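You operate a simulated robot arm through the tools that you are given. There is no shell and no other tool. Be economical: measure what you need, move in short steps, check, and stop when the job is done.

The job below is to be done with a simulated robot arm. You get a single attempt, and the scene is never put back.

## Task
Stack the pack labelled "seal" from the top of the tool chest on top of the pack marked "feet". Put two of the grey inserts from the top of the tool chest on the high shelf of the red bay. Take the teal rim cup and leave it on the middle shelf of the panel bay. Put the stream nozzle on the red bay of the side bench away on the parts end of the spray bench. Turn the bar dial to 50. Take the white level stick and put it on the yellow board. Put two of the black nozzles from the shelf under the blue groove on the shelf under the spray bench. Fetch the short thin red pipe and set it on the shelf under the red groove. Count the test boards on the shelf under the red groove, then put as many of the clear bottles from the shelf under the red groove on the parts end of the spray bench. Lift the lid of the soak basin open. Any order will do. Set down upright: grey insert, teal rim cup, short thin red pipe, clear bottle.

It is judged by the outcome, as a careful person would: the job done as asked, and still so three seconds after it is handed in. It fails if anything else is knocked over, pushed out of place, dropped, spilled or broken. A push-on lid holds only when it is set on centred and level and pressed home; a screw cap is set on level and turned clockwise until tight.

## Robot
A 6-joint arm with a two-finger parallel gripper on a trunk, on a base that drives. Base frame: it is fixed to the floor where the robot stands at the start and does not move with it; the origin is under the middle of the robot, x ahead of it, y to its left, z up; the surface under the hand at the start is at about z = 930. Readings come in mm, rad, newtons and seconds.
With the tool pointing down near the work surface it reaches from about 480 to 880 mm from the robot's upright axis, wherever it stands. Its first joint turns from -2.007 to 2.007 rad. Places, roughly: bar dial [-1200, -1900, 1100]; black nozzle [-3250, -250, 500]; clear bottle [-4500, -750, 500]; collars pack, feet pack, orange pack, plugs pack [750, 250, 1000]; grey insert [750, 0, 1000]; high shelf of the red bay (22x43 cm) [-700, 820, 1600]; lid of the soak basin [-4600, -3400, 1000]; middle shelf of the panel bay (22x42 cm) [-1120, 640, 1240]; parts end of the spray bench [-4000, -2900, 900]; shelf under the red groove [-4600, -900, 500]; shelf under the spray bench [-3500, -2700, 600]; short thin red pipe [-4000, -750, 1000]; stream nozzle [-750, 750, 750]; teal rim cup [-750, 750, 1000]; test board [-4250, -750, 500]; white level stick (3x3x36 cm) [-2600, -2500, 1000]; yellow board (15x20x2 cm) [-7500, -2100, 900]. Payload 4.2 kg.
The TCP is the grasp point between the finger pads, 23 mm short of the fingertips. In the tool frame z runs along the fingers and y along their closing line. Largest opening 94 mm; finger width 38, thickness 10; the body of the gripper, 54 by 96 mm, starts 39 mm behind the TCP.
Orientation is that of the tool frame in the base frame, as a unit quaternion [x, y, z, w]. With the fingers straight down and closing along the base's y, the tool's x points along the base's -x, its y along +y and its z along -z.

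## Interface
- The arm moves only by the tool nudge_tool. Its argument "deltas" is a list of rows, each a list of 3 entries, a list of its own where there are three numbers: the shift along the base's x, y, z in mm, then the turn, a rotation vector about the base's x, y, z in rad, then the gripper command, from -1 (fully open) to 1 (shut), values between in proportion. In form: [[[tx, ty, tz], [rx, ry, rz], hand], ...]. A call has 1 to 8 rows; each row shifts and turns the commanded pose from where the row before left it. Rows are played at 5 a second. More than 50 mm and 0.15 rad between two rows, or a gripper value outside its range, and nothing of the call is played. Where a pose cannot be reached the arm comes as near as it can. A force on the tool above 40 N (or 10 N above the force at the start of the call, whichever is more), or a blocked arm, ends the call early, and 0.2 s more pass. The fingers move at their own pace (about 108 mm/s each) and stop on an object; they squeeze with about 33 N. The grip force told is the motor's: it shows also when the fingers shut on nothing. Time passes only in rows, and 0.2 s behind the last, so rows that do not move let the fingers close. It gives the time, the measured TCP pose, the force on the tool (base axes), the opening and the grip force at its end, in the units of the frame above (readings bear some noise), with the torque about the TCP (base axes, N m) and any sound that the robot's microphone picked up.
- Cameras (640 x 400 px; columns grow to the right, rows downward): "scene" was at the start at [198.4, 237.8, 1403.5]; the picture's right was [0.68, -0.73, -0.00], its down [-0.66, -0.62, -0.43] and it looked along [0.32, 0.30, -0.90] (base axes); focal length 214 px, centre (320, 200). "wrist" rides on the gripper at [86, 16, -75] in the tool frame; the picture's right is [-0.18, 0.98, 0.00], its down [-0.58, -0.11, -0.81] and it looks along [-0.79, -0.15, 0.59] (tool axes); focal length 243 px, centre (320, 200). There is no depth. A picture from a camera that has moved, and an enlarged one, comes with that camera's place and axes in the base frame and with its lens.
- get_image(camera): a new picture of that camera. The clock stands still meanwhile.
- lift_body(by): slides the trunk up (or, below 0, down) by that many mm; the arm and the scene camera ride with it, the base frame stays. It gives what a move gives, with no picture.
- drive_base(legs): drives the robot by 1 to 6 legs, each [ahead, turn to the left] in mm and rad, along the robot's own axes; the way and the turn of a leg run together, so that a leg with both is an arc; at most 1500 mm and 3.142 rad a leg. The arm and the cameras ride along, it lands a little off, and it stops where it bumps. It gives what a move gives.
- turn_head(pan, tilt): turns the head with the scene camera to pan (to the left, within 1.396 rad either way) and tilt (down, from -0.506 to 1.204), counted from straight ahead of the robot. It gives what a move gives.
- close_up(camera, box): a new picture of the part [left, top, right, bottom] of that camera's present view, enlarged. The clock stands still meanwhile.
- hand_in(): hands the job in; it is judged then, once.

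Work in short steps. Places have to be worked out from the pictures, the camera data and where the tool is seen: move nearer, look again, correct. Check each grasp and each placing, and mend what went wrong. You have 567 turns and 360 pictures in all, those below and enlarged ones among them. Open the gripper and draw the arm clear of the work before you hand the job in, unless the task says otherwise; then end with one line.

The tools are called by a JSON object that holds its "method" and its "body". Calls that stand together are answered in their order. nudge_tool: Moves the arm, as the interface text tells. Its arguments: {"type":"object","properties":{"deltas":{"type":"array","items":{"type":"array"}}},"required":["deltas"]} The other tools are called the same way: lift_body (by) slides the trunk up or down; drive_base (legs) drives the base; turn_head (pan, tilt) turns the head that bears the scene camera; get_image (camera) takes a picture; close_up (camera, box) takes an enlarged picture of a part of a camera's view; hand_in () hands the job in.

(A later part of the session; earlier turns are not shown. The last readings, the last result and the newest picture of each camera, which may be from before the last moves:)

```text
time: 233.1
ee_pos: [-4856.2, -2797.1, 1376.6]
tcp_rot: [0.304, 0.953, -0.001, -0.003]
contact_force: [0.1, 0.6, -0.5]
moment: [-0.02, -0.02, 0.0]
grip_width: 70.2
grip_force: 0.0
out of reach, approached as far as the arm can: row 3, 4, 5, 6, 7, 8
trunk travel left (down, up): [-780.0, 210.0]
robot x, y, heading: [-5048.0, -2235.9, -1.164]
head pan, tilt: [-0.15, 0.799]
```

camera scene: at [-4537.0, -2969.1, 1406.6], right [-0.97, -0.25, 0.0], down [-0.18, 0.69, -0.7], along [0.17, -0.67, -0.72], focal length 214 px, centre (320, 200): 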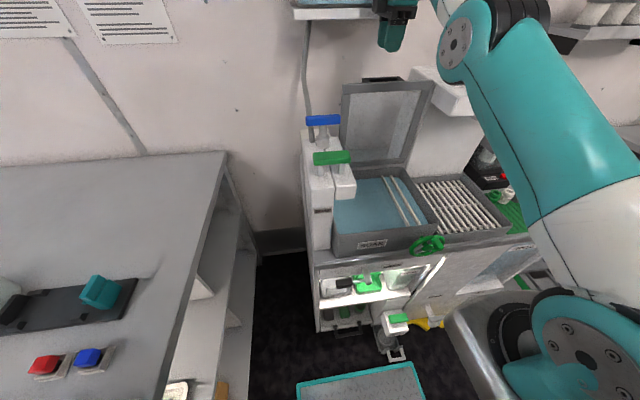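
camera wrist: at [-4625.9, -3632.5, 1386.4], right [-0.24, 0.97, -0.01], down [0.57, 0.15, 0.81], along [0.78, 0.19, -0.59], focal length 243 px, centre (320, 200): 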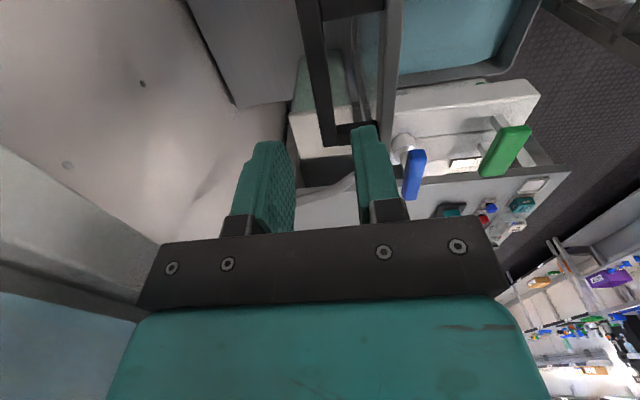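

Drive back along the aisle to s≈4475 and face the opposite side (red groove shelf).

{"method": "drive_base", "body": {"legs": [[0, 1.571], [1050, 0], [0, 1.571]]}}

{"method": "turn_head", "body": {"pan": 0.0, "tilt": 0.5}}

{"method": "get_image", "body": {"camera": "scene"}}

```text
time: 246.1
ee_pos: [-4294.8, -1258.0, 1376.2]
tcp_rot: [0.955, -0.296, 0.003, -0.002]
contact_force: [0.4, -0.8, 0.7]
moment: [0.0, 0.0, -0.02]
grip_width: 70.4
grip_force: 0.0
trunk travel left (down, up): [-780.0, 210.0]
robot x, y, heading: [-4090.2, -1821.2, 1.986]
head pan, tilt: [-0.15, 0.799]
```

```text
time: 246.9
ee_pos: [-4294.4, -1258.5, 1375.5]
tcp_rot: [0.955, -0.295, 0.003, -0.001]
contact_force: [-0.1, -0.6, 0.1]
moment: [0.03, 0.01, -0.01]
grip_width: 70.6
grip_force: 0.2
trunk travel left (down, up): [-780.0, 210.0]
robot x, y, heading: [-4093.4, -1815.1, 1.99]
head pan, tilt: [0.0, 0.499]
```

```text
223 pictures are left
camera scene: at [-4366.9, -1672.1, 1432.5], right [0.91, 0.41, 0.0], down [0.19, -0.44, -0.88], along [-0.36, 0.8, -0.48], focal length 214 px, centre (320, 200)
```

scene: 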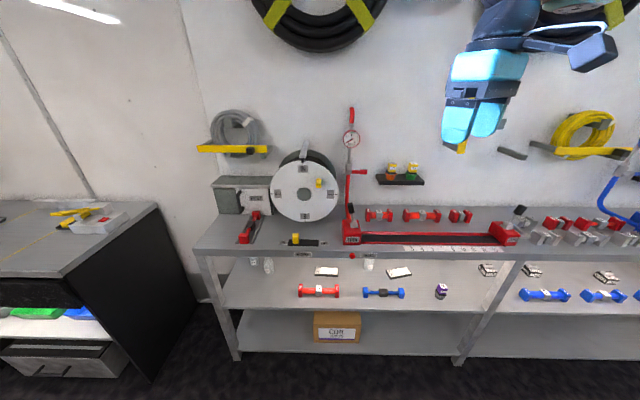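

{"method": "close_up", "body": {"camera": "scene", "box": [190, 190, 400, 320]}}

{"method": "close_up", "body": {"camera": "scene", "box": [390, 190, 640, 330]}}

```text
3.05 times, centred on (295, 255) of scene
camera zoom: at [-4366.9, -1672.1, 1432.5], right [0.91, 0.41, 0.0], down [0.19, -0.44, -0.88], along [-0.36, 0.8, -0.48], focal length 654 px, centre (396, 32)
```

zoom: 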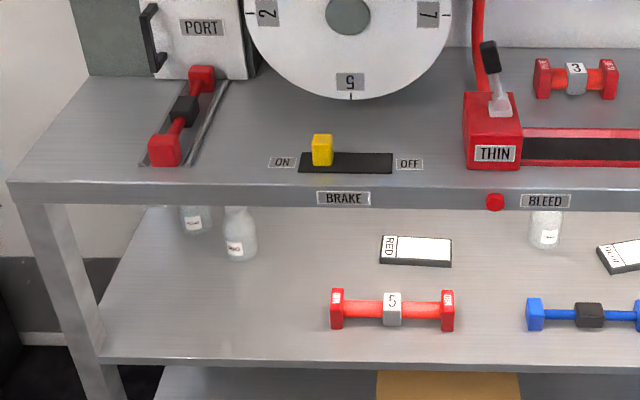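

```text
2.56 times, centred on (515, 260) of scene
camera zoom: at [-4366.9, -1672.1, 1432.5], right [0.91, 0.41, 0.0], down [0.19, -0.44, -0.88], along [-0.36, 0.8, -0.48], focal length 549 px, centre (-179, 46)
```

zoom: 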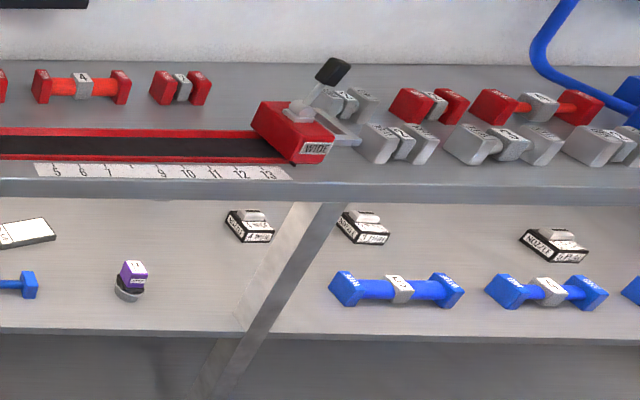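

The red groove is the red channel on this bench; the shelf beneath holds bottles and white boards. Lower the trunk for a good look at the shelf, and straighten the hand.

{"method": "nudge_tool", "body": {"deltas": [[[0, -10, 0], [0, 0, -0.14], -0.5], [[0, -15, 0], [0, 0, -0.14], -0.5], [[0, -20, 0], [0, 0, -0.14], -0.5], [[0, -20, 0], [0, 0, -0.13], -0.5]]}}

{"method": "lift_body", "body": {"by": -400}}

{"method": "turn_head", "body": {"pan": 0.1, "tilt": 0.4}}

{"method": "get_image", "body": {"camera": "scene"}}

```text
time: 247.9
ee_pos: [-4297.4, -1320.9, 1388.1]
tcp_rot: [0.839, -0.545, 0.005, 0.0]
contact_force: [0.5, 0.3, -0.3]
moment: [-0.04, -0.01, 0.02]
grip_width: 70.6
grip_force: 0.0
out of reach, approached as far as the arm can: row 2, 3, 4
trunk travel left (down, up): [-780.0, 210.0]
robot x, y, heading: [-4090.3, -1811.3, 1.986]
head pan, tilt: [0.0, 0.499]
```

```text
time: 251.8
ee_pos: [-4297.9, -1321.3, 987.7]
tcp_rot: [0.839, -0.544, 0.004, -0.001]
contact_force: [-0.7, -0.7, -0.2]
moment: [0.0, -0.02, 0.07]
grip_width: 70.7
grip_force: 0.2
trunk travel left (down, up): [-380.0, 610.0]
robot x, y, heading: [-4093.0, -1816.1, 1.984]
head pan, tilt: [0.0, 0.499]
```

```text
time: 252.4
ee_pos: [-4296.2, -1320.8, 989.0]
tcp_rot: [0.839, -0.544, 0.004, 0.0]
contact_force: [-0.2, -0.2, 0.2]
moment: [-0.01, 0.01, 0.02]
grip_width: 70.6
grip_force: 0.1
trunk travel left (down, up): [-380.0, 610.0]
robot x, y, heading: [-4090.0, -1815.3, 1.986]
head pan, tilt: [0.099, 0.4]
```

```text
220 pictures are left
camera scene: at [-4375.8, -1674.7, 1041.7], right [0.87, 0.49, 0.0], down [0.19, -0.34, -0.92], along [-0.46, 0.8, -0.39], focal length 214 px, centre (320, 200)
```

scene: 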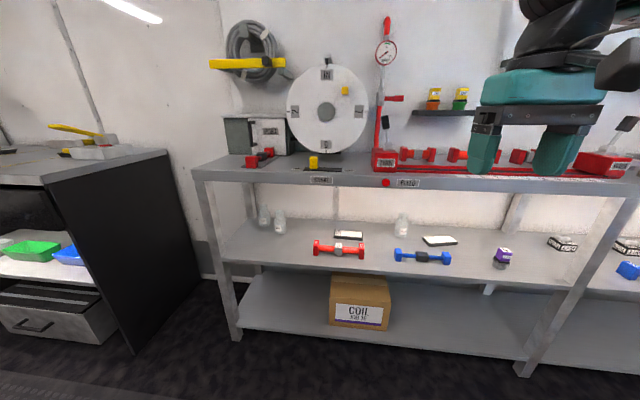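

{"method": "close_up", "body": {"camera": "scene", "box": [200, 190, 400, 300]}}

{"method": "close_up", "body": {"camera": "scene", "box": [380, 190, 640, 300]}}

```text
3.20 times, centred on (300, 245) of scene
camera zoom: at [-4375.8, -1674.7, 1041.7], right [0.87, 0.49, 0.0], down [0.19, -0.34, -0.92], along [-0.46, 0.8, -0.39], focal length 686 px, centre (384, 56)
```

zoom: 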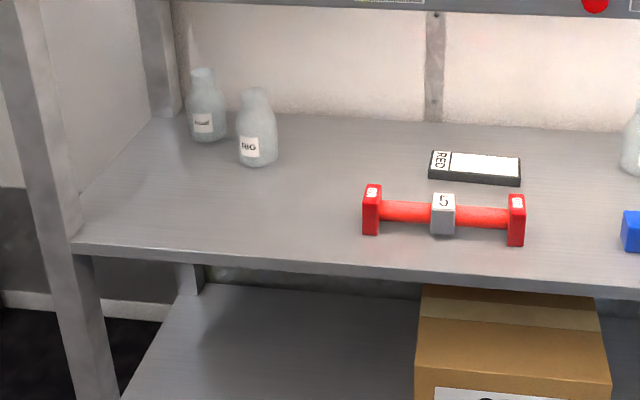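

```text
2.46 times, centred on (510, 245) of scene
camera zoom: at [-4375.8, -1674.7, 1041.7], right [0.87, 0.49, 0.0], down [0.19, -0.34, -0.92], along [-0.46, 0.8, -0.39], focal length 528 px, centre (-148, 89)
```

zoom: 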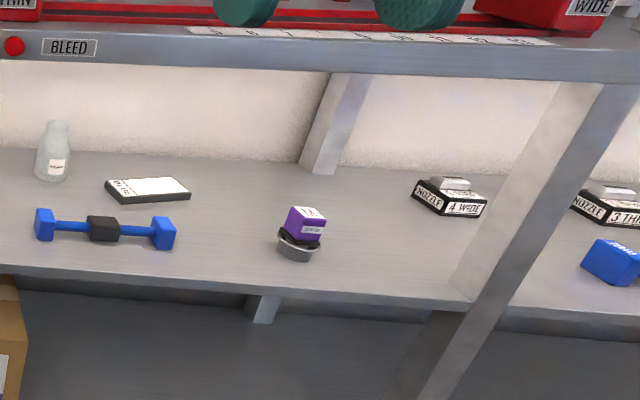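

{"method": "close_up", "body": {"camera": "scene", "box": [250, 200, 310, 245]}}

{"method": "close_up", "body": {"camera": "scene", "box": [325, 205, 465, 275]}}

```text
8.89 times, centred on (280, 222) of scene
camera zoom: at [-4375.8, -1674.7, 1041.7], right [0.87, 0.49, 0.0], down [0.19, -0.34, -0.92], along [-0.46, 0.8, -0.39], focal length 1906 px, centre (676, 0)
```

zoom: 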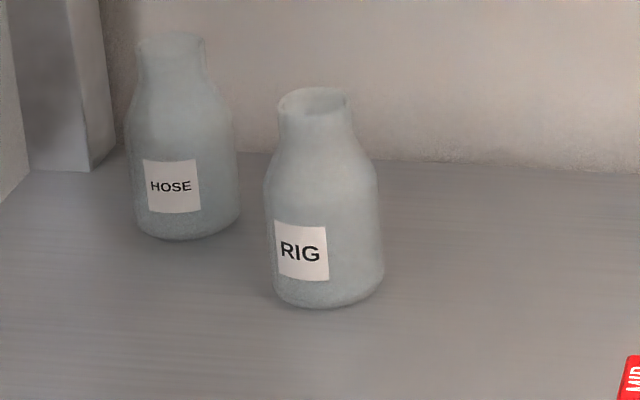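

```text
4.57 times, centred on (395, 240) of scene
camera zoom: at [-4375.8, -1674.7, 1041.7], right [0.87, 0.49, 0.0], down [0.19, -0.34, -0.92], along [-0.46, 0.8, -0.39], focal length 980 px, centre (-23, 17)
```

zoom: 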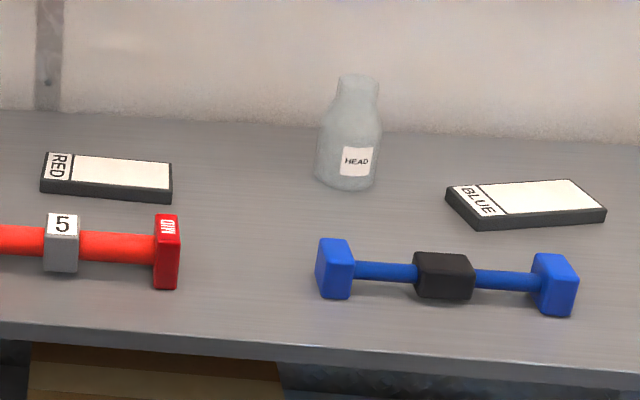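

Two test boards (RED, BLUE) → two bottles to move; bottles HOSE, RIG, HEAD. RIG ≈ (-4958,-1029) on a shelf at z≈516. I lower the trunk further and test a 50°-tilted reach in the open aisle.

{"method": "lift_body", "body": {"by": -250}}

{"method": "nudge_tool", "body": {"deltas": [[[-10, 22, 0], [0, 0, 0], -1], [[-10, 20, -10], [0.114, 0.05, 0], -1], [[-10, 18, -10], [0.114, 0.05, 0], -1], [[-10, 18, -15], [0.114, 0.05, 0], -1], [[-10, 18, -15], [0.114, 0.05, 0], -1], [[-10, 18, -15], [0.114, 0.05, 0], -1], [[-8, 18, -15], [0.114, 0.05, 0], -1], [[0, 0, -15], [0.114, 0.05, 0], -1]]}}

{"method": "turn_head", "body": {"pan": -0.5, "tilt": 0.4}}

{"method": "get_image", "body": {"camera": "scene"}}

```text
time: 255.0
ee_pos: [-4295.7, -1321.4, 738.7]
tcp_rot: [0.839, -0.545, 0.005, -0.001]
contact_force: [0.6, 0.2, 0.0]
moment: [-0.04, 0.02, 0.02]
grip_width: 70.3
grip_force: 0.0
trunk travel left (down, up): [-130.0, 860.0]
robot x, y, heading: [-4091.2, -1820.3, 1.989]
head pan, tilt: [0.099, 0.4]
```

```text
time: 256.8
ee_pos: [-4421.9, -1121.2, 812.0]
tcp_rot: [0.782, -0.509, -0.298, -0.199]
contact_force: [-0.2, 0.2, 0.1]
moment: [-0.05, 0.02, -0.02]
grip_width: 94.2
grip_force: 0.0
out of reach, approached as far as the arm can: row 2, 3, 4, 5, 6, 7, 8
trunk travel left (down, up): [-130.0, 860.0]
robot x, y, heading: [-4090.8, -1819.4, 1.989]
head pan, tilt: [0.099, 0.4]
```

```text
time: 257.8
ee_pos: [-4421.0, -1120.6, 812.9]
tcp_rot: [0.783, -0.509, -0.297, -0.2]
contact_force: [-0.4, 0.1, -0.2]
moment: [0.04, 0.02, 0.02]
grip_width: 94.1
grip_force: 0.0
trunk travel left (down, up): [-130.0, 860.0]
robot x, y, heading: [-4090.2, -1814.5, 1.988]
head pan, tilt: [-0.499, 0.4]
```

```text
215 pictures are left
camera scene: at [-4322.6, -1662.9, 791.7], right [1.0, -0.08, 0.0], down [-0.03, -0.39, -0.92], along [0.07, 0.92, -0.39], focal length 214 px, centre (320, 200)
```

scene: 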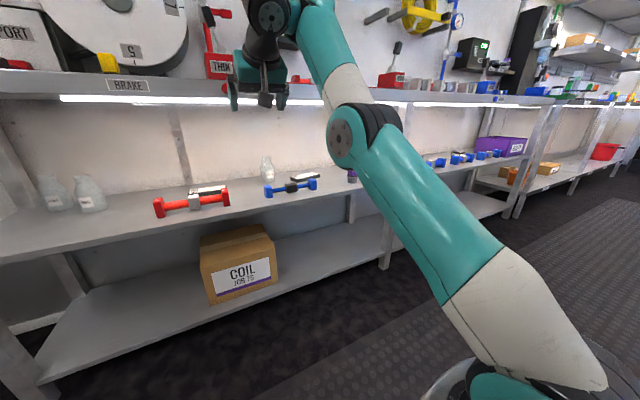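

With the trunk this low the arm nears its limits. Better: horizontal tool with the camera rolled on top. Back off 100, raise the trunk to mid height, untilt, then try rolling the tool by π.

{"method": "drive_base", "body": {"legs": [[-100, 0]]}}

{"method": "lift_body", "body": {"by": 300}}

{"method": "nudge_tool", "body": {"deltas": [[[6, -14, -10], [-0.114, -0.05, 0], -1], [[6, -14, -10], [-0.114, -0.05, 0], -1], [[6, -14, -10], [-0.114, -0.05, 0], -1], [[6, -14, -10], [-0.114, -0.05, 0], -1], [[6, -14, -10], [-0.114, -0.05, 0], -1], [[6, -14, -10], [-0.1, -0.044, 0], -1], [[0, 0, -10], [0, 0, 0], -1]]}}

```text
time: 258.9
ee_pos: [-4379.7, -1212.6, 813.0]
tcp_rot: [0.783, -0.509, -0.297, -0.199]
contact_force: [-0.2, 0.0, -0.1]
moment: [0.01, 0.02, 0.0]
grip_width: 93.9
grip_force: 0.1
trunk travel left (down, up): [-130.0, 860.0]
robot x, y, heading: [-4047.5, -1908.5, 1.991]
head pan, tilt: [-0.499, 0.4]
```

```text
time: 261.9
ee_pos: [-4380.0, -1211.7, 1111.9]
tcp_rot: [0.783, -0.509, -0.297, -0.199]
contact_force: [0.5, -0.4, -0.2]
moment: [0.01, -0.01, 0.0]
grip_width: 93.9
grip_force: 0.1
trunk travel left (down, up): [-430.0, 560.0]
robot x, y, heading: [-4053.5, -1903.9, 1.986]
head pan, tilt: [-0.499, 0.4]
```

```text
time: 263.6
ee_pos: [-4343.4, -1298.3, 1042.3]
tcp_rot: [0.839, -0.545, 0.003, -0.002]
contact_force: [-0.3, -0.2, -0.1]
moment: [-0.03, 0.0, 0.0]
grip_width: 94.0
grip_force: 0.2
trunk travel left (down, up): [-430.0, 560.0]
robot x, y, heading: [-4051.0, -1909.8, 1.985]
head pan, tilt: [-0.499, 0.4]
```

Now descend and try rolling the tool about its axis.

{"method": "nudge_tool", "body": {"deltas": [[[0, 0, -50], [0, 0, 0], -1], [[0, 0, -50], [0, 0, 0], -1], [[0, 0, -50], [0, 0, 0], -1], [[0, 0, -50], [0, 0, 0.14], -1], [[0, 0, -50], [0, 0, 0.14], -1], [[0, 0, -30], [0, 0, 0.14], -1], [[0, 0, 0], [0, 0, 0.14], -1], [[0, 0, 0], [0, 0, 0.14], -1]]}}

{"method": "nudge_tool", "body": {"deltas": [[[0, 0, 0], [0, 0, 0.14], -1], [[0, 0, 0], [0, 0, 0.14], -1], [[0, 0, 0], [0, 0, 0.14], -1], [[0, 0, 0], [0, 0, 0.14], -1], [[0, 0, 0], [0, 0, 0.14], -1], [[0, 0, 0], [0, 0, 0.14], -1], [[0, 0, 0], [0, 0, 0.14], -1], [[0, 0, 0], [0, 0, 0.14], -1]]}}

{"method": "nudge_tool", "body": {"deltas": [[[0, 0, 0], [0, 0, 0.14], -1], [[0, 0, 0], [0, 0, 0.14], -1], [[0, 0, 0], [0, 0, 0.14], -1], [[0, 0, 0], [0, 0, 0.14], -1], [[0, 0, 0], [0, 0, 0.14], -1], [[0, 0, 0], [0, 0, 0.14], -1], [[0, 0, 0], [0, 0, 0.14], -1], [[0, 0, 0], [0, 0, 0.14], -1]]}}

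```text
time: 265.4
ee_pos: [-4409.3, -1220.0, 848.7]
tcp_rot: [0.975, -0.222, 0.002, -0.002]
contact_force: [0.2, 0.1, -0.2]
moment: [0.03, 0.01, -0.02]
grip_width: 94.0
grip_force: 0.0
out of reach, approached as far as the arm can: row 1, 2, 3, 4, 5, 6
trunk travel left (down, up): [-430.0, 560.0]
robot x, y, heading: [-4051.6, -1907.3, 1.989]
head pan, tilt: [-0.499, 0.4]
```

```text
time: 267.1
ee_pos: [-4408.1, -1219.5, 849.7]
tcp_rot: [0.944, 0.33, -0.001, -0.003]
contact_force: [-0.7, -0.5, -0.6]
moment: [-0.01, 0.06, -0.02]
grip_width: 94.1
grip_force: 0.2
trunk travel left (down, up): [-430.0, 560.0]
robot x, y, heading: [-4051.9, -1907.7, 1.989]
head pan, tilt: [-0.499, 0.4]
```

```text
time: 268.9
ee_pos: [-4408.9, -1219.0, 848.5]
tcp_rot: [0.625, 0.781, -0.001, -0.002]
contact_force: [-0.5, 0.6, 0.7]
moment: [-0.02, -0.04, 0.01]
grip_width: 94.0
grip_force: 0.1
trunk travel left (down, up): [-430.0, 560.0]
robot x, y, heading: [-4049.8, -1904.9, 1.984]
head pan, tilt: [-0.499, 0.4]
```

Rolling works, but descent is limited; check the arm's configuration.

{"method": "get_image", "body": {"camera": "scene"}}

```text
214 pictures are left
camera scene: at [-4281.9, -1754.5, 1091.7], right [1.0, -0.08, 0.0], down [-0.03, -0.39, -0.92], along [0.07, 0.92, -0.39], focal length 214 px, centre (320, 200)
```

scene: 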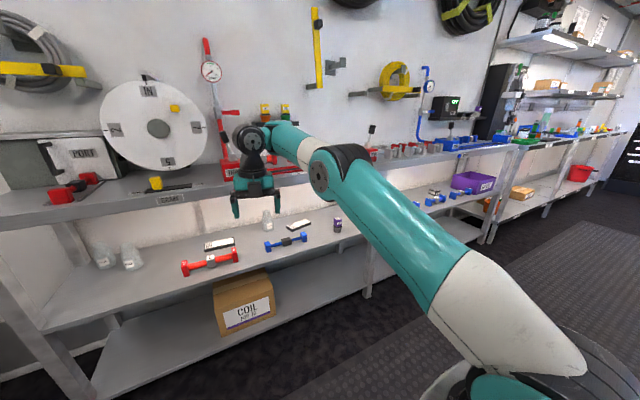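

Try retracting toward the robot first, then descending.

{"method": "nudge_tool", "body": {"deltas": [[[15, -40, 0], [0, 0, 0], -1], [[15, -40, 0], [0, 0, 0], -1], [[15, -40, 0], [0, 0, 0], -1], [[15, -40, 0], [0, 0, 0], -1], [[15, -40, 0], [0, 0, 0], -1]]}}

{"method": "get_image", "body": {"camera": "scene"}}

```text
time: 270.1
ee_pos: [-4420.7, -1327.4, 945.3]
tcp_rot: [0.626, 0.78, -0.004, 0.001]
contact_force: [1.3, 0.0, -0.8]
moment: [0.0, -0.05, 0.01]
grip_width: 94.0
grip_force: 0.1
out of reach, approached as far as the arm can: row 1, 2, 3, 4, 5
trunk travel left (down, up): [-430.0, 560.0]
robot x, y, heading: [-4048.9, -1904.5, 1.985]
head pan, tilt: [-0.499, 0.4]
```

```text
213 pictures are left
camera scene: at [-4282.0, -1754.3, 1091.6], right [1.0, -0.08, 0.0], down [-0.03, -0.39, -0.92], along [0.07, 0.92, -0.39], focal length 214 px, centre (320, 200)
```

scene: 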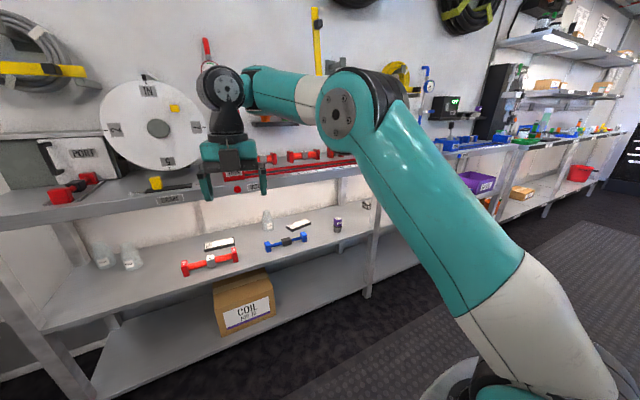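

Try smaller steps in case it is the solver.

{"method": "nudge_tool", "body": {"deltas": [[[0, 0, -12], [0, 0, 0], -1], [[0, 0, -12], [0, 0, 0], -1], [[0, 0, -12], [0, 0, 0], -1], [[0, 0, -12], [0, 0, 0], -1], [[0, 0, -12], [0, 0, 0], -1], [[0, 0, -12], [0, 0, 0], -1]]}}

```text
time: 271.6
ee_pos: [-4448.9, -1303.7, 905.7]
tcp_rot: [0.626, 0.78, -0.003, -0.001]
contact_force: [-0.2, 0.6, -0.6]
moment: [0.01, -0.01, 0.01]
grip_width: 93.7
grip_force: 0.0
out of reach, approached as far as the arm can: row 1, 2, 3, 4, 5, 6
trunk travel left (down, up): [-430.0, 560.0]
robot x, y, heading: [-4052.4, -1907.5, 1.986]
head pan, tilt: [-0.499, 0.4]
```

The arm seems stuck along a boundary. Raise and retract to a small radius first, then descend there.

{"method": "nudge_tool", "body": {"deltas": [[[10, -25, 30], [0, 0, 0], -1], [[10, -25, 30], [0, 0, 0], -1], [[15, -30, 30], [0, 0, 0], -1], [[15, -30, 30], [0, 0, 0], -1], [[15, -35, 25], [0, 0, 0], -1], [[15, -40, 20], [0, 0, 0], -1], [[15, -40, 10], [0, 0, 0], -1], [[15, -40, 0], [0, 0, 0], -1]]}}

{"method": "get_image", "body": {"camera": "scene"}}

```text
time: 273.4
ee_pos: [-4338.7, -1569.7, 1078.6]
tcp_rot: [0.626, 0.78, -0.003, -0.002]
contact_force: [-0.8, -0.1, -0.9]
moment: [0.02, -0.02, 0.0]
grip_width: 93.7
grip_force: 0.0
trunk travel left (down, up): [-430.0, 560.0]
robot x, y, heading: [-4050.9, -1906.0, 1.988]
head pan, tilt: [-0.499, 0.4]
```

```text
212 pictures are left
camera scene: at [-4282.0, -1754.4, 1091.7], right [1.0, -0.08, 0.0], down [-0.03, -0.39, -0.92], along [0.07, 0.92, -0.39], focal length 214 px, centre (320, 200)
```

scene: 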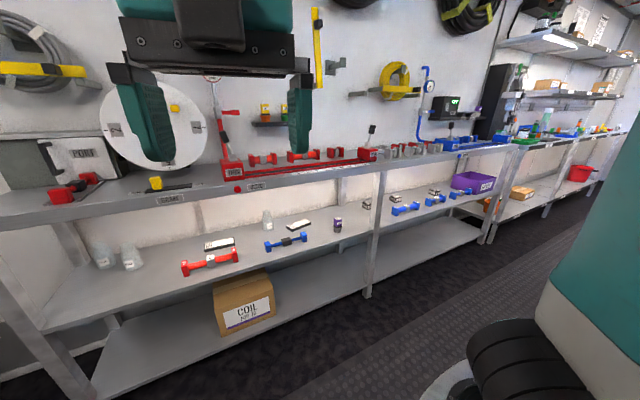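

Retracted fine. Now descend here.

{"method": "nudge_tool", "body": {"deltas": [[[-8, 15, -40], [0, 0, 0], -1], [[-8, 15, -40], [0, 0, 0], -1], [[-8, 15, -40], [0, 0, 0], -1], [[-8, 15, -40], [0, 0, 0], -1], [[-8, 15, -40], [0, 0, 0], -1], [[-8, 15, -40], [0, 0, 0], -1], [[-8, 15, -40], [0, 0, 0], -1]]}}

{"method": "get_image", "body": {"camera": "scene"}}

```text
time: 274.9
ee_pos: [-4394.3, -1463.9, 798.8]
tcp_rot: [0.626, 0.78, -0.002, -0.003]
contact_force: [0.0, -0.8, 0.5]
moment: [0.0, -0.03, 0.01]
grip_width: 93.9
grip_force: 0.1
trunk travel left (down, up): [-430.0, 560.0]
robot x, y, heading: [-4052.1, -1905.9, 1.99]
head pan, tilt: [-0.499, 0.4]
```

```text
211 pictures are left
camera scene: at [-4281.8, -1754.7, 1091.8], right [1.0, -0.08, 0.0], down [-0.03, -0.39, -0.92], along [0.07, 0.92, -0.39], focal length 214 px, centre (320, 200)
```

scene: 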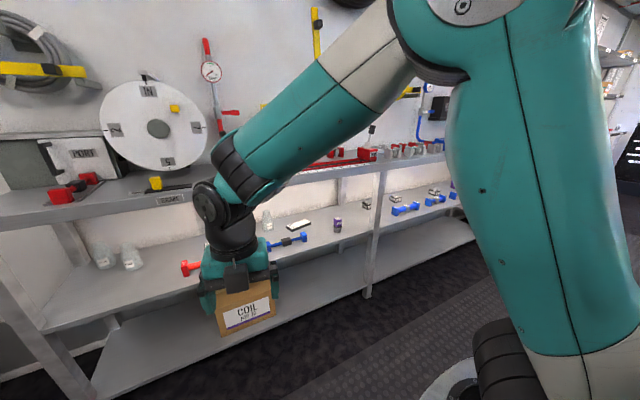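

Now the arm is in its proper elbow-up branch. Finish the roll, then shift along the aisle to stand in front of bottle RIG (s≈4967).

{"method": "nudge_tool", "body": {"deltas": [[[0, 0, 0], [0, 0, 0.1], -1], [[0, 0, 0], [0, 0, 0.1], -1]]}}

{"method": "drive_base", "body": {"legs": [[0, 1.571], [488, 0], [0, -1.571]]}}

{"method": "turn_head", "body": {"pan": 0.0, "tilt": 0.5}}

{"method": "get_image", "body": {"camera": "scene"}}

```text
time: 275.6
ee_pos: [-4394.5, -1464.4, 799.8]
tcp_rot: [0.545, 0.839, -0.002, -0.002]
contact_force: [0.0, 0.0, -0.3]
moment: [-0.01, 0.01, 0.02]
grip_width: 94.2
grip_force: 0.0
trunk travel left (down, up): [-430.0, 560.0]
robot x, y, heading: [-4049.9, -1905.4, 1.99]
head pan, tilt: [-0.499, 0.4]
```

```text
time: 286.1
ee_pos: [-4839.2, -1655.6, 799.1]
tcp_rot: [0.547, 0.837, -0.002, -0.001]
contact_force: [-0.1, 0.8, 0.1]
moment: [-0.04, 0.01, 0.01]
grip_width: 94.3
grip_force: 0.0
trunk travel left (down, up): [-430.0, 560.0]
robot x, y, heading: [-4497.8, -2102.5, 1.99]
head pan, tilt: [-0.499, 0.4]
```

```text
time: 287.0
ee_pos: [-4839.1, -1655.7, 799.5]
tcp_rot: [0.547, 0.837, -0.003, -0.002]
contact_force: [0.6, 0.2, 0.2]
moment: [-0.02, 0.03, 0.02]
grip_width: 94.1
grip_force: 0.1
trunk travel left (down, up): [-430.0, 560.0]
robot x, y, heading: [-4499.1, -2100.1, 1.985]
head pan, tilt: [0.0, 0.499]
```

```text
210 pictures are left
camera scene: at [-4772.0, -1955.9, 1082.6], right [0.92, 0.4, 0.0], down [0.19, -0.44, -0.88], along [-0.35, 0.8, -0.48], focal length 214 px, centre (320, 200)
```

scene: 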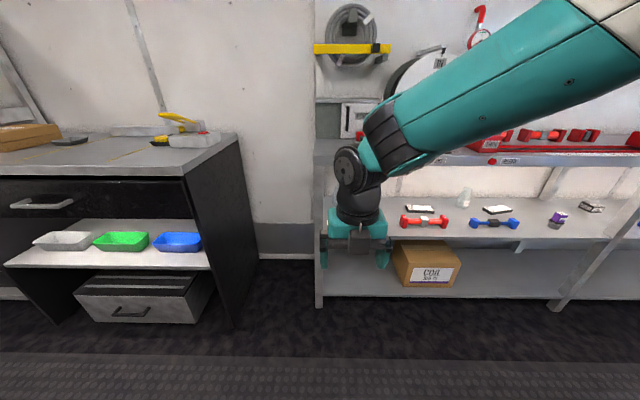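

Now tilt the rolled tool 70° toward horizontal while moving to straight ahead.

{"method": "nudge_tool", "body": {"deltas": [[[3.5, 28, 18], [0.1244, 0.0546, 0], -1], [[3.5, 28, 18], [0.1244, 0.0546, 0], -1], [[3.5, 28, 18], [0.1244, 0.0546, 0], -1], [[3.5, 28, 18], [0.1244, 0.0546, 0], -1], [[3.5, 28, 18], [0.1244, 0.0546, 0], -1], [[3.5, 28, 15], [0.1244, 0.0546, 0], -1], [[3.5, 28, 15], [0.1244, 0.0546, 0], -1], [[3.5, 28, 10], [0.1244, 0.0546, 0], -1]]}}

{"method": "get_image", "body": {"camera": "scene"}}

```text
time: 288.8
ee_pos: [-4811.0, -1431.5, 931.2]
tcp_rot: [0.466, 0.716, 0.281, -0.436]
contact_force: [0.2, -0.6, 0.0]
moment: [-0.02, 0.02, 0.02]
grip_width: 94.0
grip_force: 0.1
trunk travel left (down, up): [-430.0, 560.0]
robot x, y, heading: [-4497.2, -2103.8, 1.983]
head pan, tilt: [0.0, 0.499]
```

```text
209 pictures are left
camera scene: at [-4772.1, -1956.0, 1082.6], right [0.92, 0.4, 0.0], down [0.19, -0.44, -0.88], along [-0.35, 0.8, -0.48], focal length 214 px, centre (320, 200)
```

scene: 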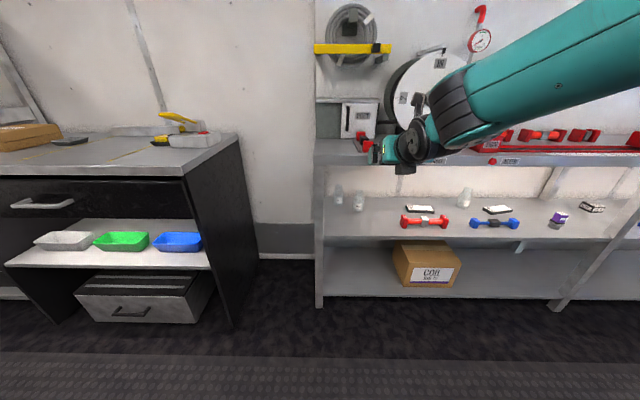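

Works. Complete tilt to 70°, lower the trunk 200, and lower the hand to bottle height in front of the bench.

{"method": "lift_body", "body": {"by": -200}}

{"method": "nudge_tool", "body": {"deltas": [[[0, 0, -20], [0.1244, 0.0546, 0], -1], [[0, 0, -30], [0, 0, 0], -1], [[0, 0, -30], [0, 0, 0], -1], [[0, 0, -30], [0, 0, 0], -1], [[0, 0, -30], [0, 0, 0], -1]]}}

{"method": "get_image", "body": {"camera": "wrist"}}

{"method": "get_image", "body": {"camera": "scene"}}

```text
time: 290.9
ee_pos: [-4810.8, -1432.3, 730.0]
tcp_rot: [0.467, 0.717, 0.28, -0.435]
contact_force: [0.0, 0.8, -0.1]
moment: [0.02, 0.01, 0.0]
grip_width: 94.1
grip_force: 0.0
trunk travel left (down, up): [-230.0, 760.0]
robot x, y, heading: [-4496.6, -2103.1, 1.984]
head pan, tilt: [0.0, 0.499]
```

```text
time: 292.1
ee_pos: [-4810.5, -1433.1, 589.6]
tcp_rot: [0.446, 0.686, 0.312, -0.483]
contact_force: [-0.5, -0.1, 0.2]
moment: [0.01, -0.02, -0.02]
grip_width: 94.3
grip_force: 0.1
trunk travel left (down, up): [-230.0, 760.0]
robot x, y, heading: [-4496.8, -2102.3, 1.988]
head pan, tilt: [0.0, 0.499]
```

```text
208 pictures are left
camera wrist: at [-4778.6, -1462.8, 696.5], right [0.92, 0.34, -0.18], down [0.29, -0.92, -0.27], along [-0.26, 0.2, -0.95], focal length 243 px, centre (320, 200)
```

wrist: 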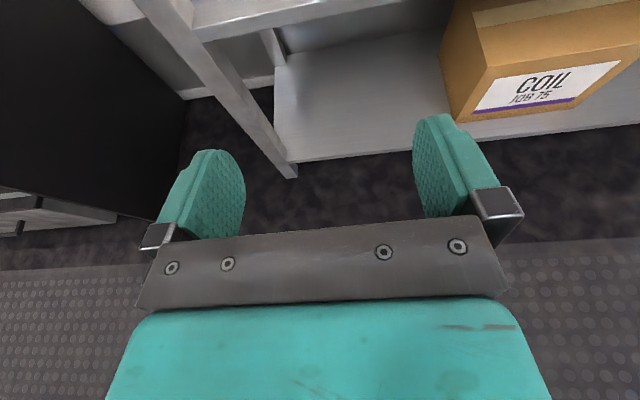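

```text
207 pictures are left
camera scene: at [-4772.0, -1955.9, 882.7], right [0.92, 0.4, 0.0], down [0.19, -0.44, -0.88], along [-0.35, 0.8, -0.48], focal length 214 px, centre (320, 200)
```

scene: 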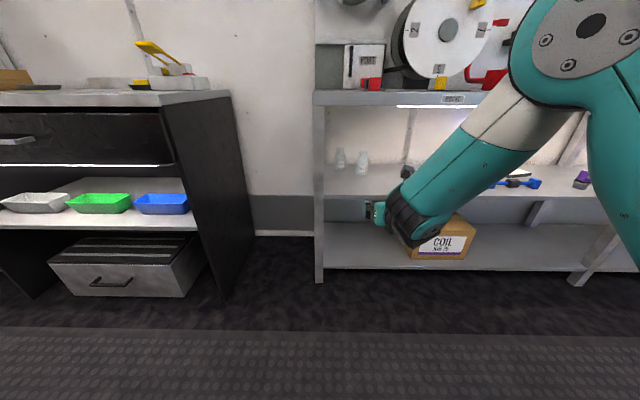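

{"method": "close_up", "body": {"camera": "scene", "box": [300, 120, 460, 240]}}

```text
3.33 times, centred on (380, 180) of scene
camera zoom: at [-4772.0, -1955.9, 882.7], right [0.92, 0.4, 0.0], down [0.19, -0.44, -0.88], along [-0.35, 0.8, -0.48], focal length 715 px, centre (120, 267)
```

zoom: 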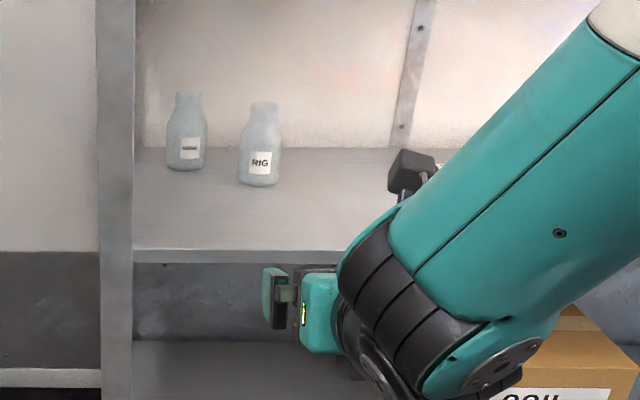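

RIG refined to (-4972,-1015), shelf z≈500. To keep the forearm clear of the bench edge I flatten it: lower the trunk 100 while raising/extending the hand.

{"method": "nudge_tool", "body": {"deltas": [[[-3, 24, 25], [0, 0, 0], -0.7], [[-5, 22, 25], [0, 0, 0], -0.7], [[-5, 22, 25], [0, 0, 0], -0.7], [[-5, 22, 0], [0, 0, 0], -0.7]]}}

{"method": "lift_body", "body": {"by": -100}}

{"method": "get_image", "body": {"camera": "scene"}}

```text
time: 293.1
ee_pos: [-4828.5, -1341.8, 664.9]
tcp_rot: [0.447, 0.686, 0.313, -0.482]
contact_force: [0.4, 0.7, -0.3]
moment: [-0.04, -0.01, 0.0]
grip_width: 79.9
grip_force: 0.1
trunk travel left (down, up): [-230.0, 760.0]
robot x, y, heading: [-4497.9, -2102.0, 1.98]
head pan, tilt: [0.0, 0.499]
```

```text
time: 294.5
ee_pos: [-4827.6, -1342.0, 563.7]
tcp_rot: [0.446, 0.686, 0.312, -0.482]
contact_force: [0.6, 0.3, -0.2]
moment: [0.02, 0.02, 0.0]
grip_width: 80.1
grip_force: 0.1
trunk travel left (down, up): [-130.0, 860.0]
robot x, y, heading: [-4500.5, -2098.8, 1.98]
head pan, tilt: [0.0, 0.499]
```

```text
205 pictures are left
camera scene: at [-4772.1, -1955.9, 782.6], right [0.92, 0.4, 0.0], down [0.19, -0.44, -0.88], along [-0.35, 0.8, -0.48], focal length 214 px, centre (320, 200)
```

scene: 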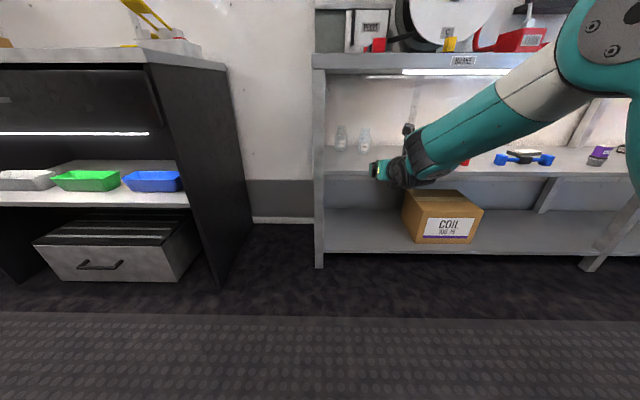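

Forearm is flatter now. Drive forward 285 mm into the shelf space and check.

{"method": "drive_base", "body": {"legs": [[285, 0]]}}

{"method": "get_image", "body": {"camera": "scene"}}

{"method": "get_image", "body": {"camera": "wrist"}}

```text
time: 296.5
ee_pos: [-4942.0, -1079.1, 563.8]
tcp_rot: [0.447, 0.686, 0.312, -0.482]
contact_force: [0.0, -0.2, -0.7]
moment: [0.01, 0.01, -0.01]
grip_width: 79.9
grip_force: 0.1
trunk travel left (down, up): [-130.0, 860.0]
robot x, y, heading: [-4613.7, -1837.4, 1.982]
head pan, tilt: [0.0, 0.499]
```

```text
204 pictures are left
camera scene: at [-4886.5, -1693.4, 782.6], right [0.92, 0.4, 0.0], down [0.19, -0.44, -0.88], along [-0.35, 0.8, -0.48], focal length 214 px, centre (320, 200)
```

scene: 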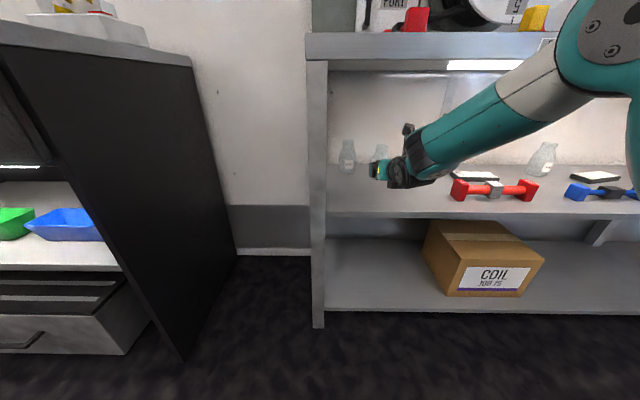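

```text
203 pictures are left
camera wrist: at [-4910.1, -1110.3, 671.4], right [0.92, 0.34, -0.18], down [0.29, -0.92, -0.27], along [-0.25, 0.2, -0.95], focal length 243 px, centre (320, 200)
```

wrist: 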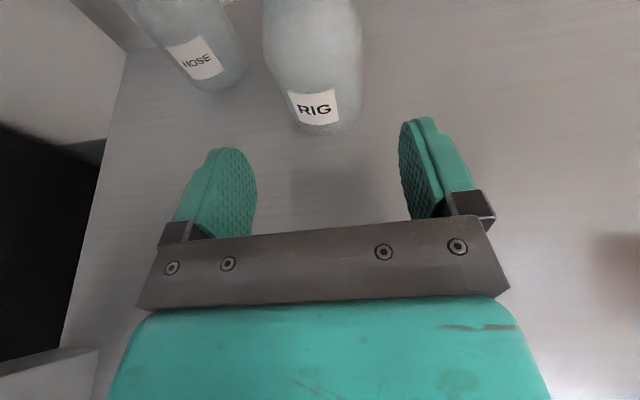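

Perfect alignment with RIG. Lower the trunk 60 (keeping the hand low) so the elbow clears the bench edge, then advance by arm first.

{"method": "nudge_tool", "body": {"deltas": [[[-6, 14, 22], [0, 0, 0], -0.7], [[-6, 14, 22], [0, 0, 0], -0.7]]}}

{"method": "lift_body", "body": {"by": -62}}

{"method": "nudge_tool", "body": {"deltas": [[[-7, 16, 0], [0, 0, 0], -0.7], [[-7, 16, 0], [0, 0, 0], -0.7], [[0, 0, 0], [0, 0, 0], -0.7]]}}

{"method": "get_image", "body": {"camera": "wrist"}}

{"method": "get_image", "body": {"camera": "scene"}}

```text
time: 297.1
ee_pos: [-4954.3, -1051.9, 609.2]
tcp_rot: [0.447, 0.686, 0.312, -0.482]
contact_force: [0.4, -0.4, 0.2]
moment: [0.02, 0.0, -0.02]
grip_width: 80.0
grip_force: 0.1
trunk travel left (down, up): [-130.0, 860.0]
robot x, y, heading: [-4611.1, -1840.4, 1.984]
head pan, tilt: [0.0, 0.499]
```

```text
time: 298.1
ee_pos: [-4954.1, -1052.6, 545.2]
tcp_rot: [0.447, 0.686, 0.312, -0.481]
contact_force: [0.0, 0.2, 0.0]
moment: [0.03, 0.02, 0.01]
grip_width: 79.8
grip_force: 0.0
trunk travel left (down, up): [-68.0, 922.0]
robot x, y, heading: [-4610.4, -1838.2, 1.981]
head pan, tilt: [0.0, 0.499]
```

```text
time: 298.9
ee_pos: [-4967.7, -1020.3, 545.1]
tcp_rot: [0.45, 0.684, 0.312, -0.482]
contact_force: [0.0, 0.2, 0.3]
moment: [-0.02, -0.03, -0.01]
grip_width: 79.8
grip_force: 0.0
trunk travel left (down, up): [-68.0, 922.0]
robot x, y, heading: [-4608.4, -1836.8, 1.984]
head pan, tilt: [0.0, 0.499]
```

```text
202 pictures are left
camera wrist: at [-4936.6, -1051.3, 652.4], right [0.92, 0.34, -0.18], down [0.28, -0.92, -0.27], along [-0.26, 0.2, -0.95], focal length 243 px, centre (320, 200)
```

wrist: 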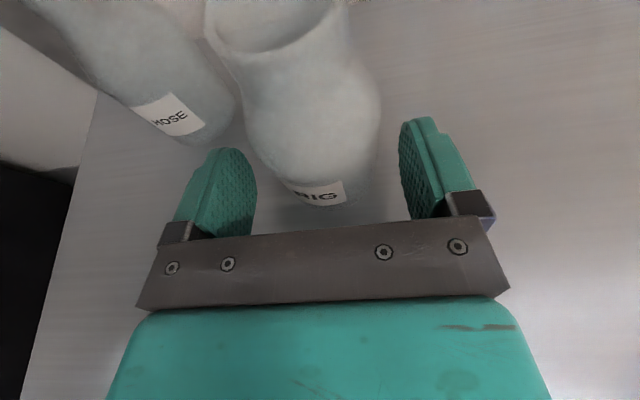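

```text
201 pictures are left
camera scene: at [-4886.4, -1693.4, 720.6], right [0.92, 0.4, 0.0], down [0.19, -0.44, -0.88], along [-0.35, 0.8, -0.48], focal length 214 px, centre (320, 200)
```

scene: 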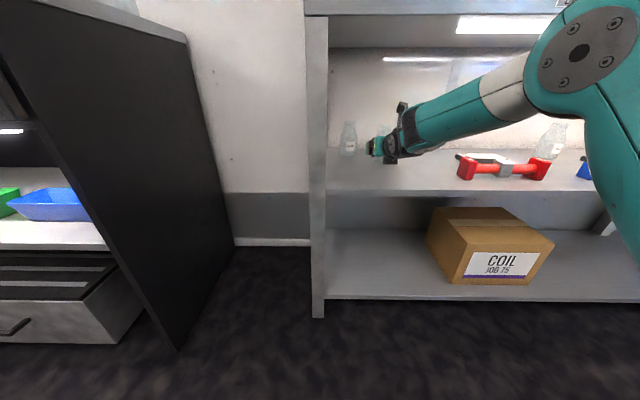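

Narrow to ~72 mm, advance the last 26 mm, then check before closing.

{"method": "nudge_tool", "body": {"deltas": [[[0, 0, 0], [0, 0, 0], -0.53], [[-5, 12, 0], [0, 0, 0], -0.53], [[-5, 12, 0], [0, 0, 0], -0.53], [[0, 0, 0], [0, 0, 0], -0.53]]}}

{"method": "get_image", "body": {"camera": "wrist"}}

```text
time: 299.9
ee_pos: [-4982.8, -1005.5, 541.6]
tcp_rot: [0.451, 0.682, 0.312, -0.483]
contact_force: [-0.4, 0.2, 0.1]
moment: [0.03, 0.02, 0.04]
grip_width: 71.8
grip_force: 0.1
out of reach, approached as far as the arm can: row 2, 3
trunk travel left (down, up): [-68.0, 922.0]
robot x, y, heading: [-4611.9, -1839.3, 1.979]
head pan, tilt: [0.0, 0.499]
```

```text
200 pictures are left
camera wrist: at [-4950.8, -1036.5, 648.0], right [0.92, 0.33, -0.18], down [0.28, -0.92, -0.27], along [-0.26, 0.2, -0.94], focal length 243 px, centre (320, 200)
```

wrist: 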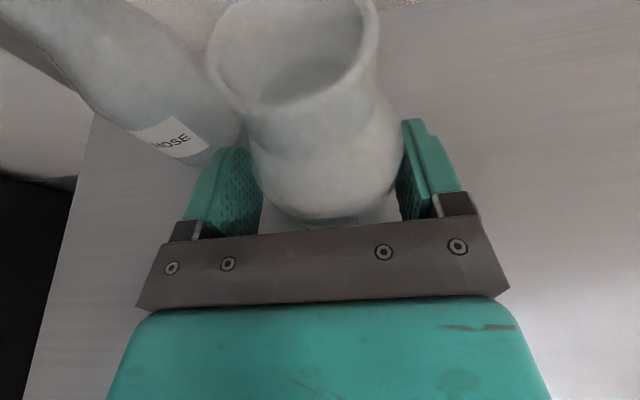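

Bottle is between the pads. Close and lift a little.

{"method": "nudge_tool", "body": {"deltas": [[[0, 0, 0], [0, 0, 0], 0.3], [[0, 0, 0], [0, 0, 0], 1], [[0, 0, 0], [0, 0, 0], 1], [[0, 0, 0], [0, 0, 0], 1]]}}

{"method": "lift_body", "body": {"by": 25}}

{"method": "get_image", "body": {"camera": "wrist"}}

```text
time: 300.9
ee_pos: [-4983.2, -1005.5, 541.1]
tcp_rot: [0.451, 0.682, 0.312, -0.483]
contact_force: [-1.0, 0.7, -0.5]
moment: [-0.04, -0.01, 0.0]
grip_width: 58.0
grip_force: 32.7
trunk travel left (down, up): [-68.0, 922.0]
robot x, y, heading: [-4612.8, -1838.4, 1.98]
head pan, tilt: [0.0, 0.499]
```

```text
time: 301.6
ee_pos: [-4984.4, -1005.9, 566.4]
tcp_rot: [0.452, 0.682, 0.312, -0.483]
contact_force: [0.3, 0.3, -0.7]
moment: [0.02, 0.05, 0.02]
grip_width: 58.1
grip_force: 32.9
trunk travel left (down, up): [-93.0, 897.0]
robot x, y, heading: [-4614.6, -1838.3, 1.979]
head pan, tilt: [0.0, 0.499]
```

```text
199 pictures are left
camera wrist: at [-4950.8, -1036.6, 673.1], right [0.92, 0.33, -0.18], down [0.28, -0.92, -0.27], along [-0.26, 0.2, -0.94], focal length 243 px, centre (320, 200)
```

wrist: 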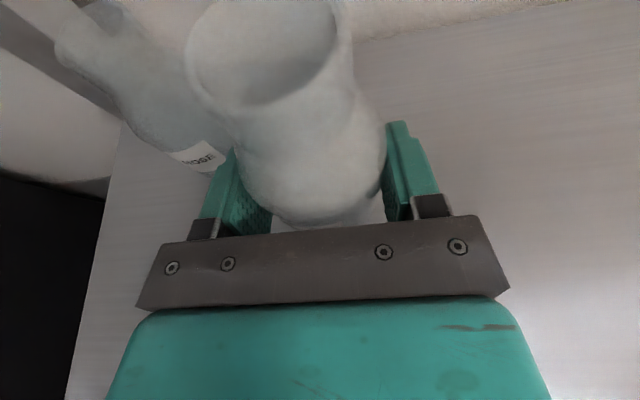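

Bottle RIG held. Back out straight.

{"method": "drive_base", "body": {"legs": [[-450, 0]]}}

{"method": "get_image", "body": {"camera": "scene"}}

```text
time: 304.3
ee_pos: [-4799.6, -1424.6, 565.9]
tcp_rot: [0.452, 0.682, 0.313, -0.482]
contact_force: [1.7, 0.2, 0.2]
moment: [0.02, -0.01, -0.02]
grip_width: 58.2
grip_force: 32.7
trunk travel left (down, up): [-93.0, 897.0]
robot x, y, heading: [-4426.6, -2257.0, 1.979]
head pan, tilt: [0.0, 0.499]
```

```text
198 pictures are left
camera scene: at [-4703.8, -2111.9, 745.6], right [0.92, 0.4, 0.0], down [0.19, -0.44, -0.88], along [-0.35, 0.81, -0.48], focal length 214 px, centre (320, 200)
```

scene: 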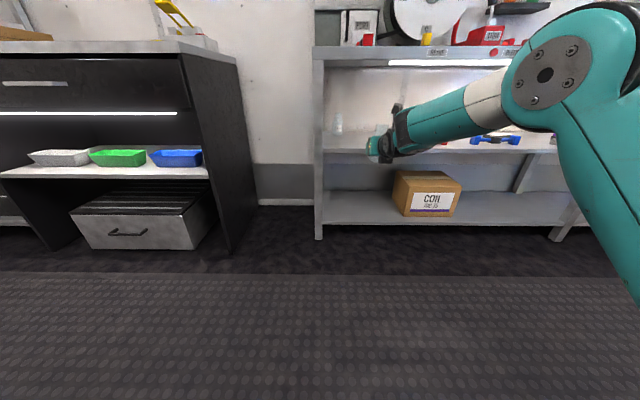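

Bottle upright in hand; HOSE undisturbed. Retract the arm, then raise the trunk to bench height for the crossing.

{"method": "nudge_tool", "body": {"deltas": [[[15, -34, 5], [0, 0, 0], 1], [[15, -34, 5], [0, 0, 0], 1], [[15, -34, 5], [0, 0, 0], 1], [[15, -34, 0], [0, 0, 0], 1], [[15, -34, 0], [0, 0, 0], 1], [[15, -34, 0], [0, 0, 0], 1], [[13, -30, 0], [0, 0, 0], 1]]}}

{"method": "get_image", "body": {"camera": "wrist"}}

```text
time: 305.9
ee_pos: [-4695.9, -1658.8, 581.2]
tcp_rot: [0.451, 0.683, 0.311, -0.484]
contact_force: [-0.8, 0.3, -1.0]
moment: [-0.02, 0.01, -0.01]
grip_width: 58.2
grip_force: 32.8
trunk travel left (down, up): [-93.0, 897.0]
robot x, y, heading: [-4432.5, -2257.8, 1.98]
head pan, tilt: [0.0, 0.499]
```

```text
197 pictures are left
camera wrist: at [-4663.8, -1689.2, 687.7], right [0.93, 0.33, -0.18], down [0.28, -0.92, -0.27], along [-0.26, 0.2, -0.94], focal length 243 px, centre (320, 200)
```

wrist: 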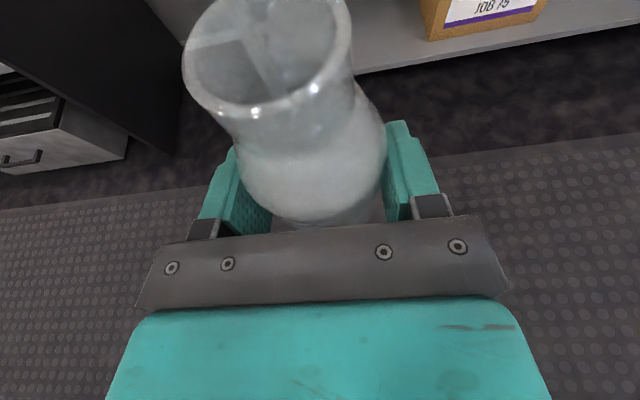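

Raise trunk 400, go to the aisle centre, and turn to face the spray bench at s≈4735.

{"method": "lift_body", "body": {"by": 400}}

{"method": "drive_base", "body": {"legs": [[270, 0], [0, -1.571], [232, 0], [0, -1.571]]}}

{"method": "turn_head", "body": {"pan": 0.1, "tilt": 0.7}}

{"method": "get_image", "body": {"camera": "scene"}}

```text
time: 309.8
ee_pos: [-4696.9, -1657.6, 980.5]
tcp_rot: [0.452, 0.682, 0.312, -0.483]
contact_force: [0.4, 0.2, -0.4]
moment: [-0.03, -0.02, 0.0]
grip_width: 57.9
grip_force: 33.0
trunk travel left (down, up): [-493.0, 497.0]
robot x, y, heading: [-4432.1, -2256.6, 1.985]
head pan, tilt: [0.0, 0.499]
```

```text
time: 320.7
ee_pos: [-4059.6, -2516.0, 979.9]
tcp_rot: [0.683, -0.451, 0.483, 0.311]
contact_force: [0.4, -0.8, -0.7]
moment: [0.01, 0.0, 0.02]
grip_width: 58.3
grip_force: 33.3
trunk travel left (down, up): [-493.0, 497.0]
robot x, y, heading: [-4322.7, -1916.1, -1.161]
head pan, tilt: [0.0, 0.499]
```

```text
time: 321.4
ee_pos: [-4057.6, -2516.2, 981.4]
tcp_rot: [0.682, -0.451, 0.484, 0.312]
contact_force: [-0.4, -0.9, -0.4]
moment: [0.01, 0.0, 0.01]
grip_width: 57.9
grip_force: 32.9
trunk travel left (down, up): [-493.0, 497.0]
robot x, y, heading: [-4328.4, -1918.1, -1.162]
head pan, tilt: [0.099, 0.7]
```

```text
196 pictures are left
camera scene: at [-4043.2, -2051.2, 1127.9], right [-0.87, -0.49, 0.0], down [-0.31, 0.56, -0.77], along [0.37, -0.67, -0.64], focal length 214 px, centre (320, 200)
```

scene: 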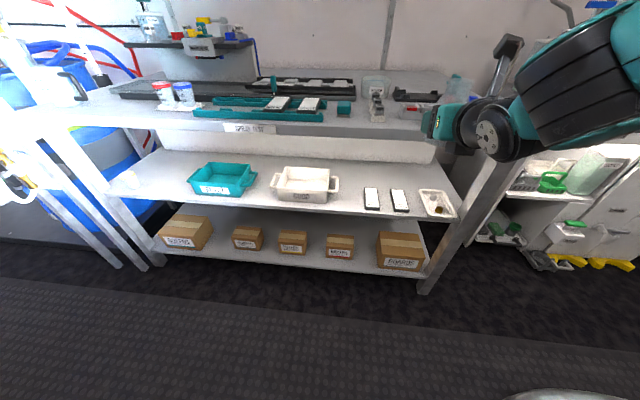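

Aligned in front of the parts end. Drive forward 150 and check views.

{"method": "drive_base", "body": {"legs": [[150, 0]]}}

{"method": "get_image", "body": {"camera": "wrist"}}

{"method": "get_image", "body": {"camera": "scene"}}

```text
time: 322.8
ee_pos: [-3998.1, -2654.2, 981.0]
tcp_rot: [0.682, -0.451, 0.483, 0.313]
contact_force: [0.8, 0.0, -1.1]
moment: [-0.02, 0.0, 0.0]
grip_width: 57.8
grip_force: 33.2
trunk travel left (down, up): [-493.0, 497.0]
robot x, y, heading: [-4264.4, -2055.5, -1.156]
head pan, tilt: [0.099, 0.7]
```

```text
195 pictures are left
camera wrist: at [-4030.1, -2623.6, 1087.7], right [-0.93, -0.33, -0.18], down [-0.28, 0.92, -0.27], along [0.26, -0.2, -0.94], focal length 243 px, centre (320, 200)
```

wrist: 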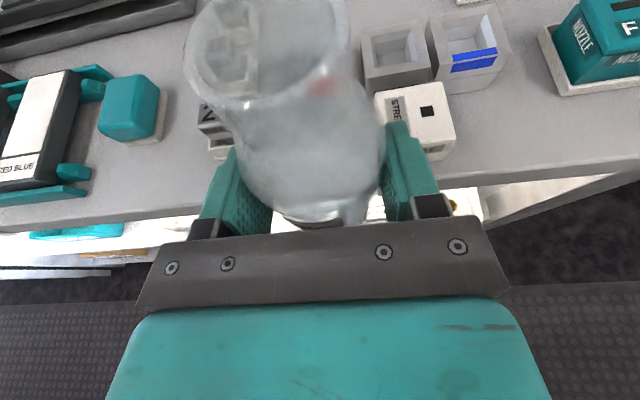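

```text
194 pictures are left
camera scene: at [-3983.2, -2189.0, 1127.9], right [-0.87, -0.49, 0.0], down [-0.31, 0.56, -0.76], along [0.37, -0.67, -0.64], focal length 214 px, centre (320, 200)
```

scene: 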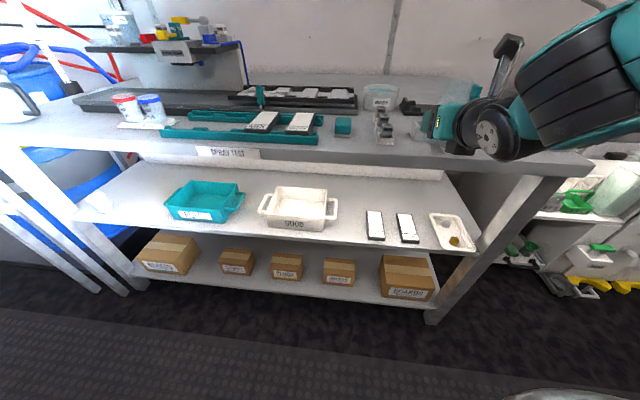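

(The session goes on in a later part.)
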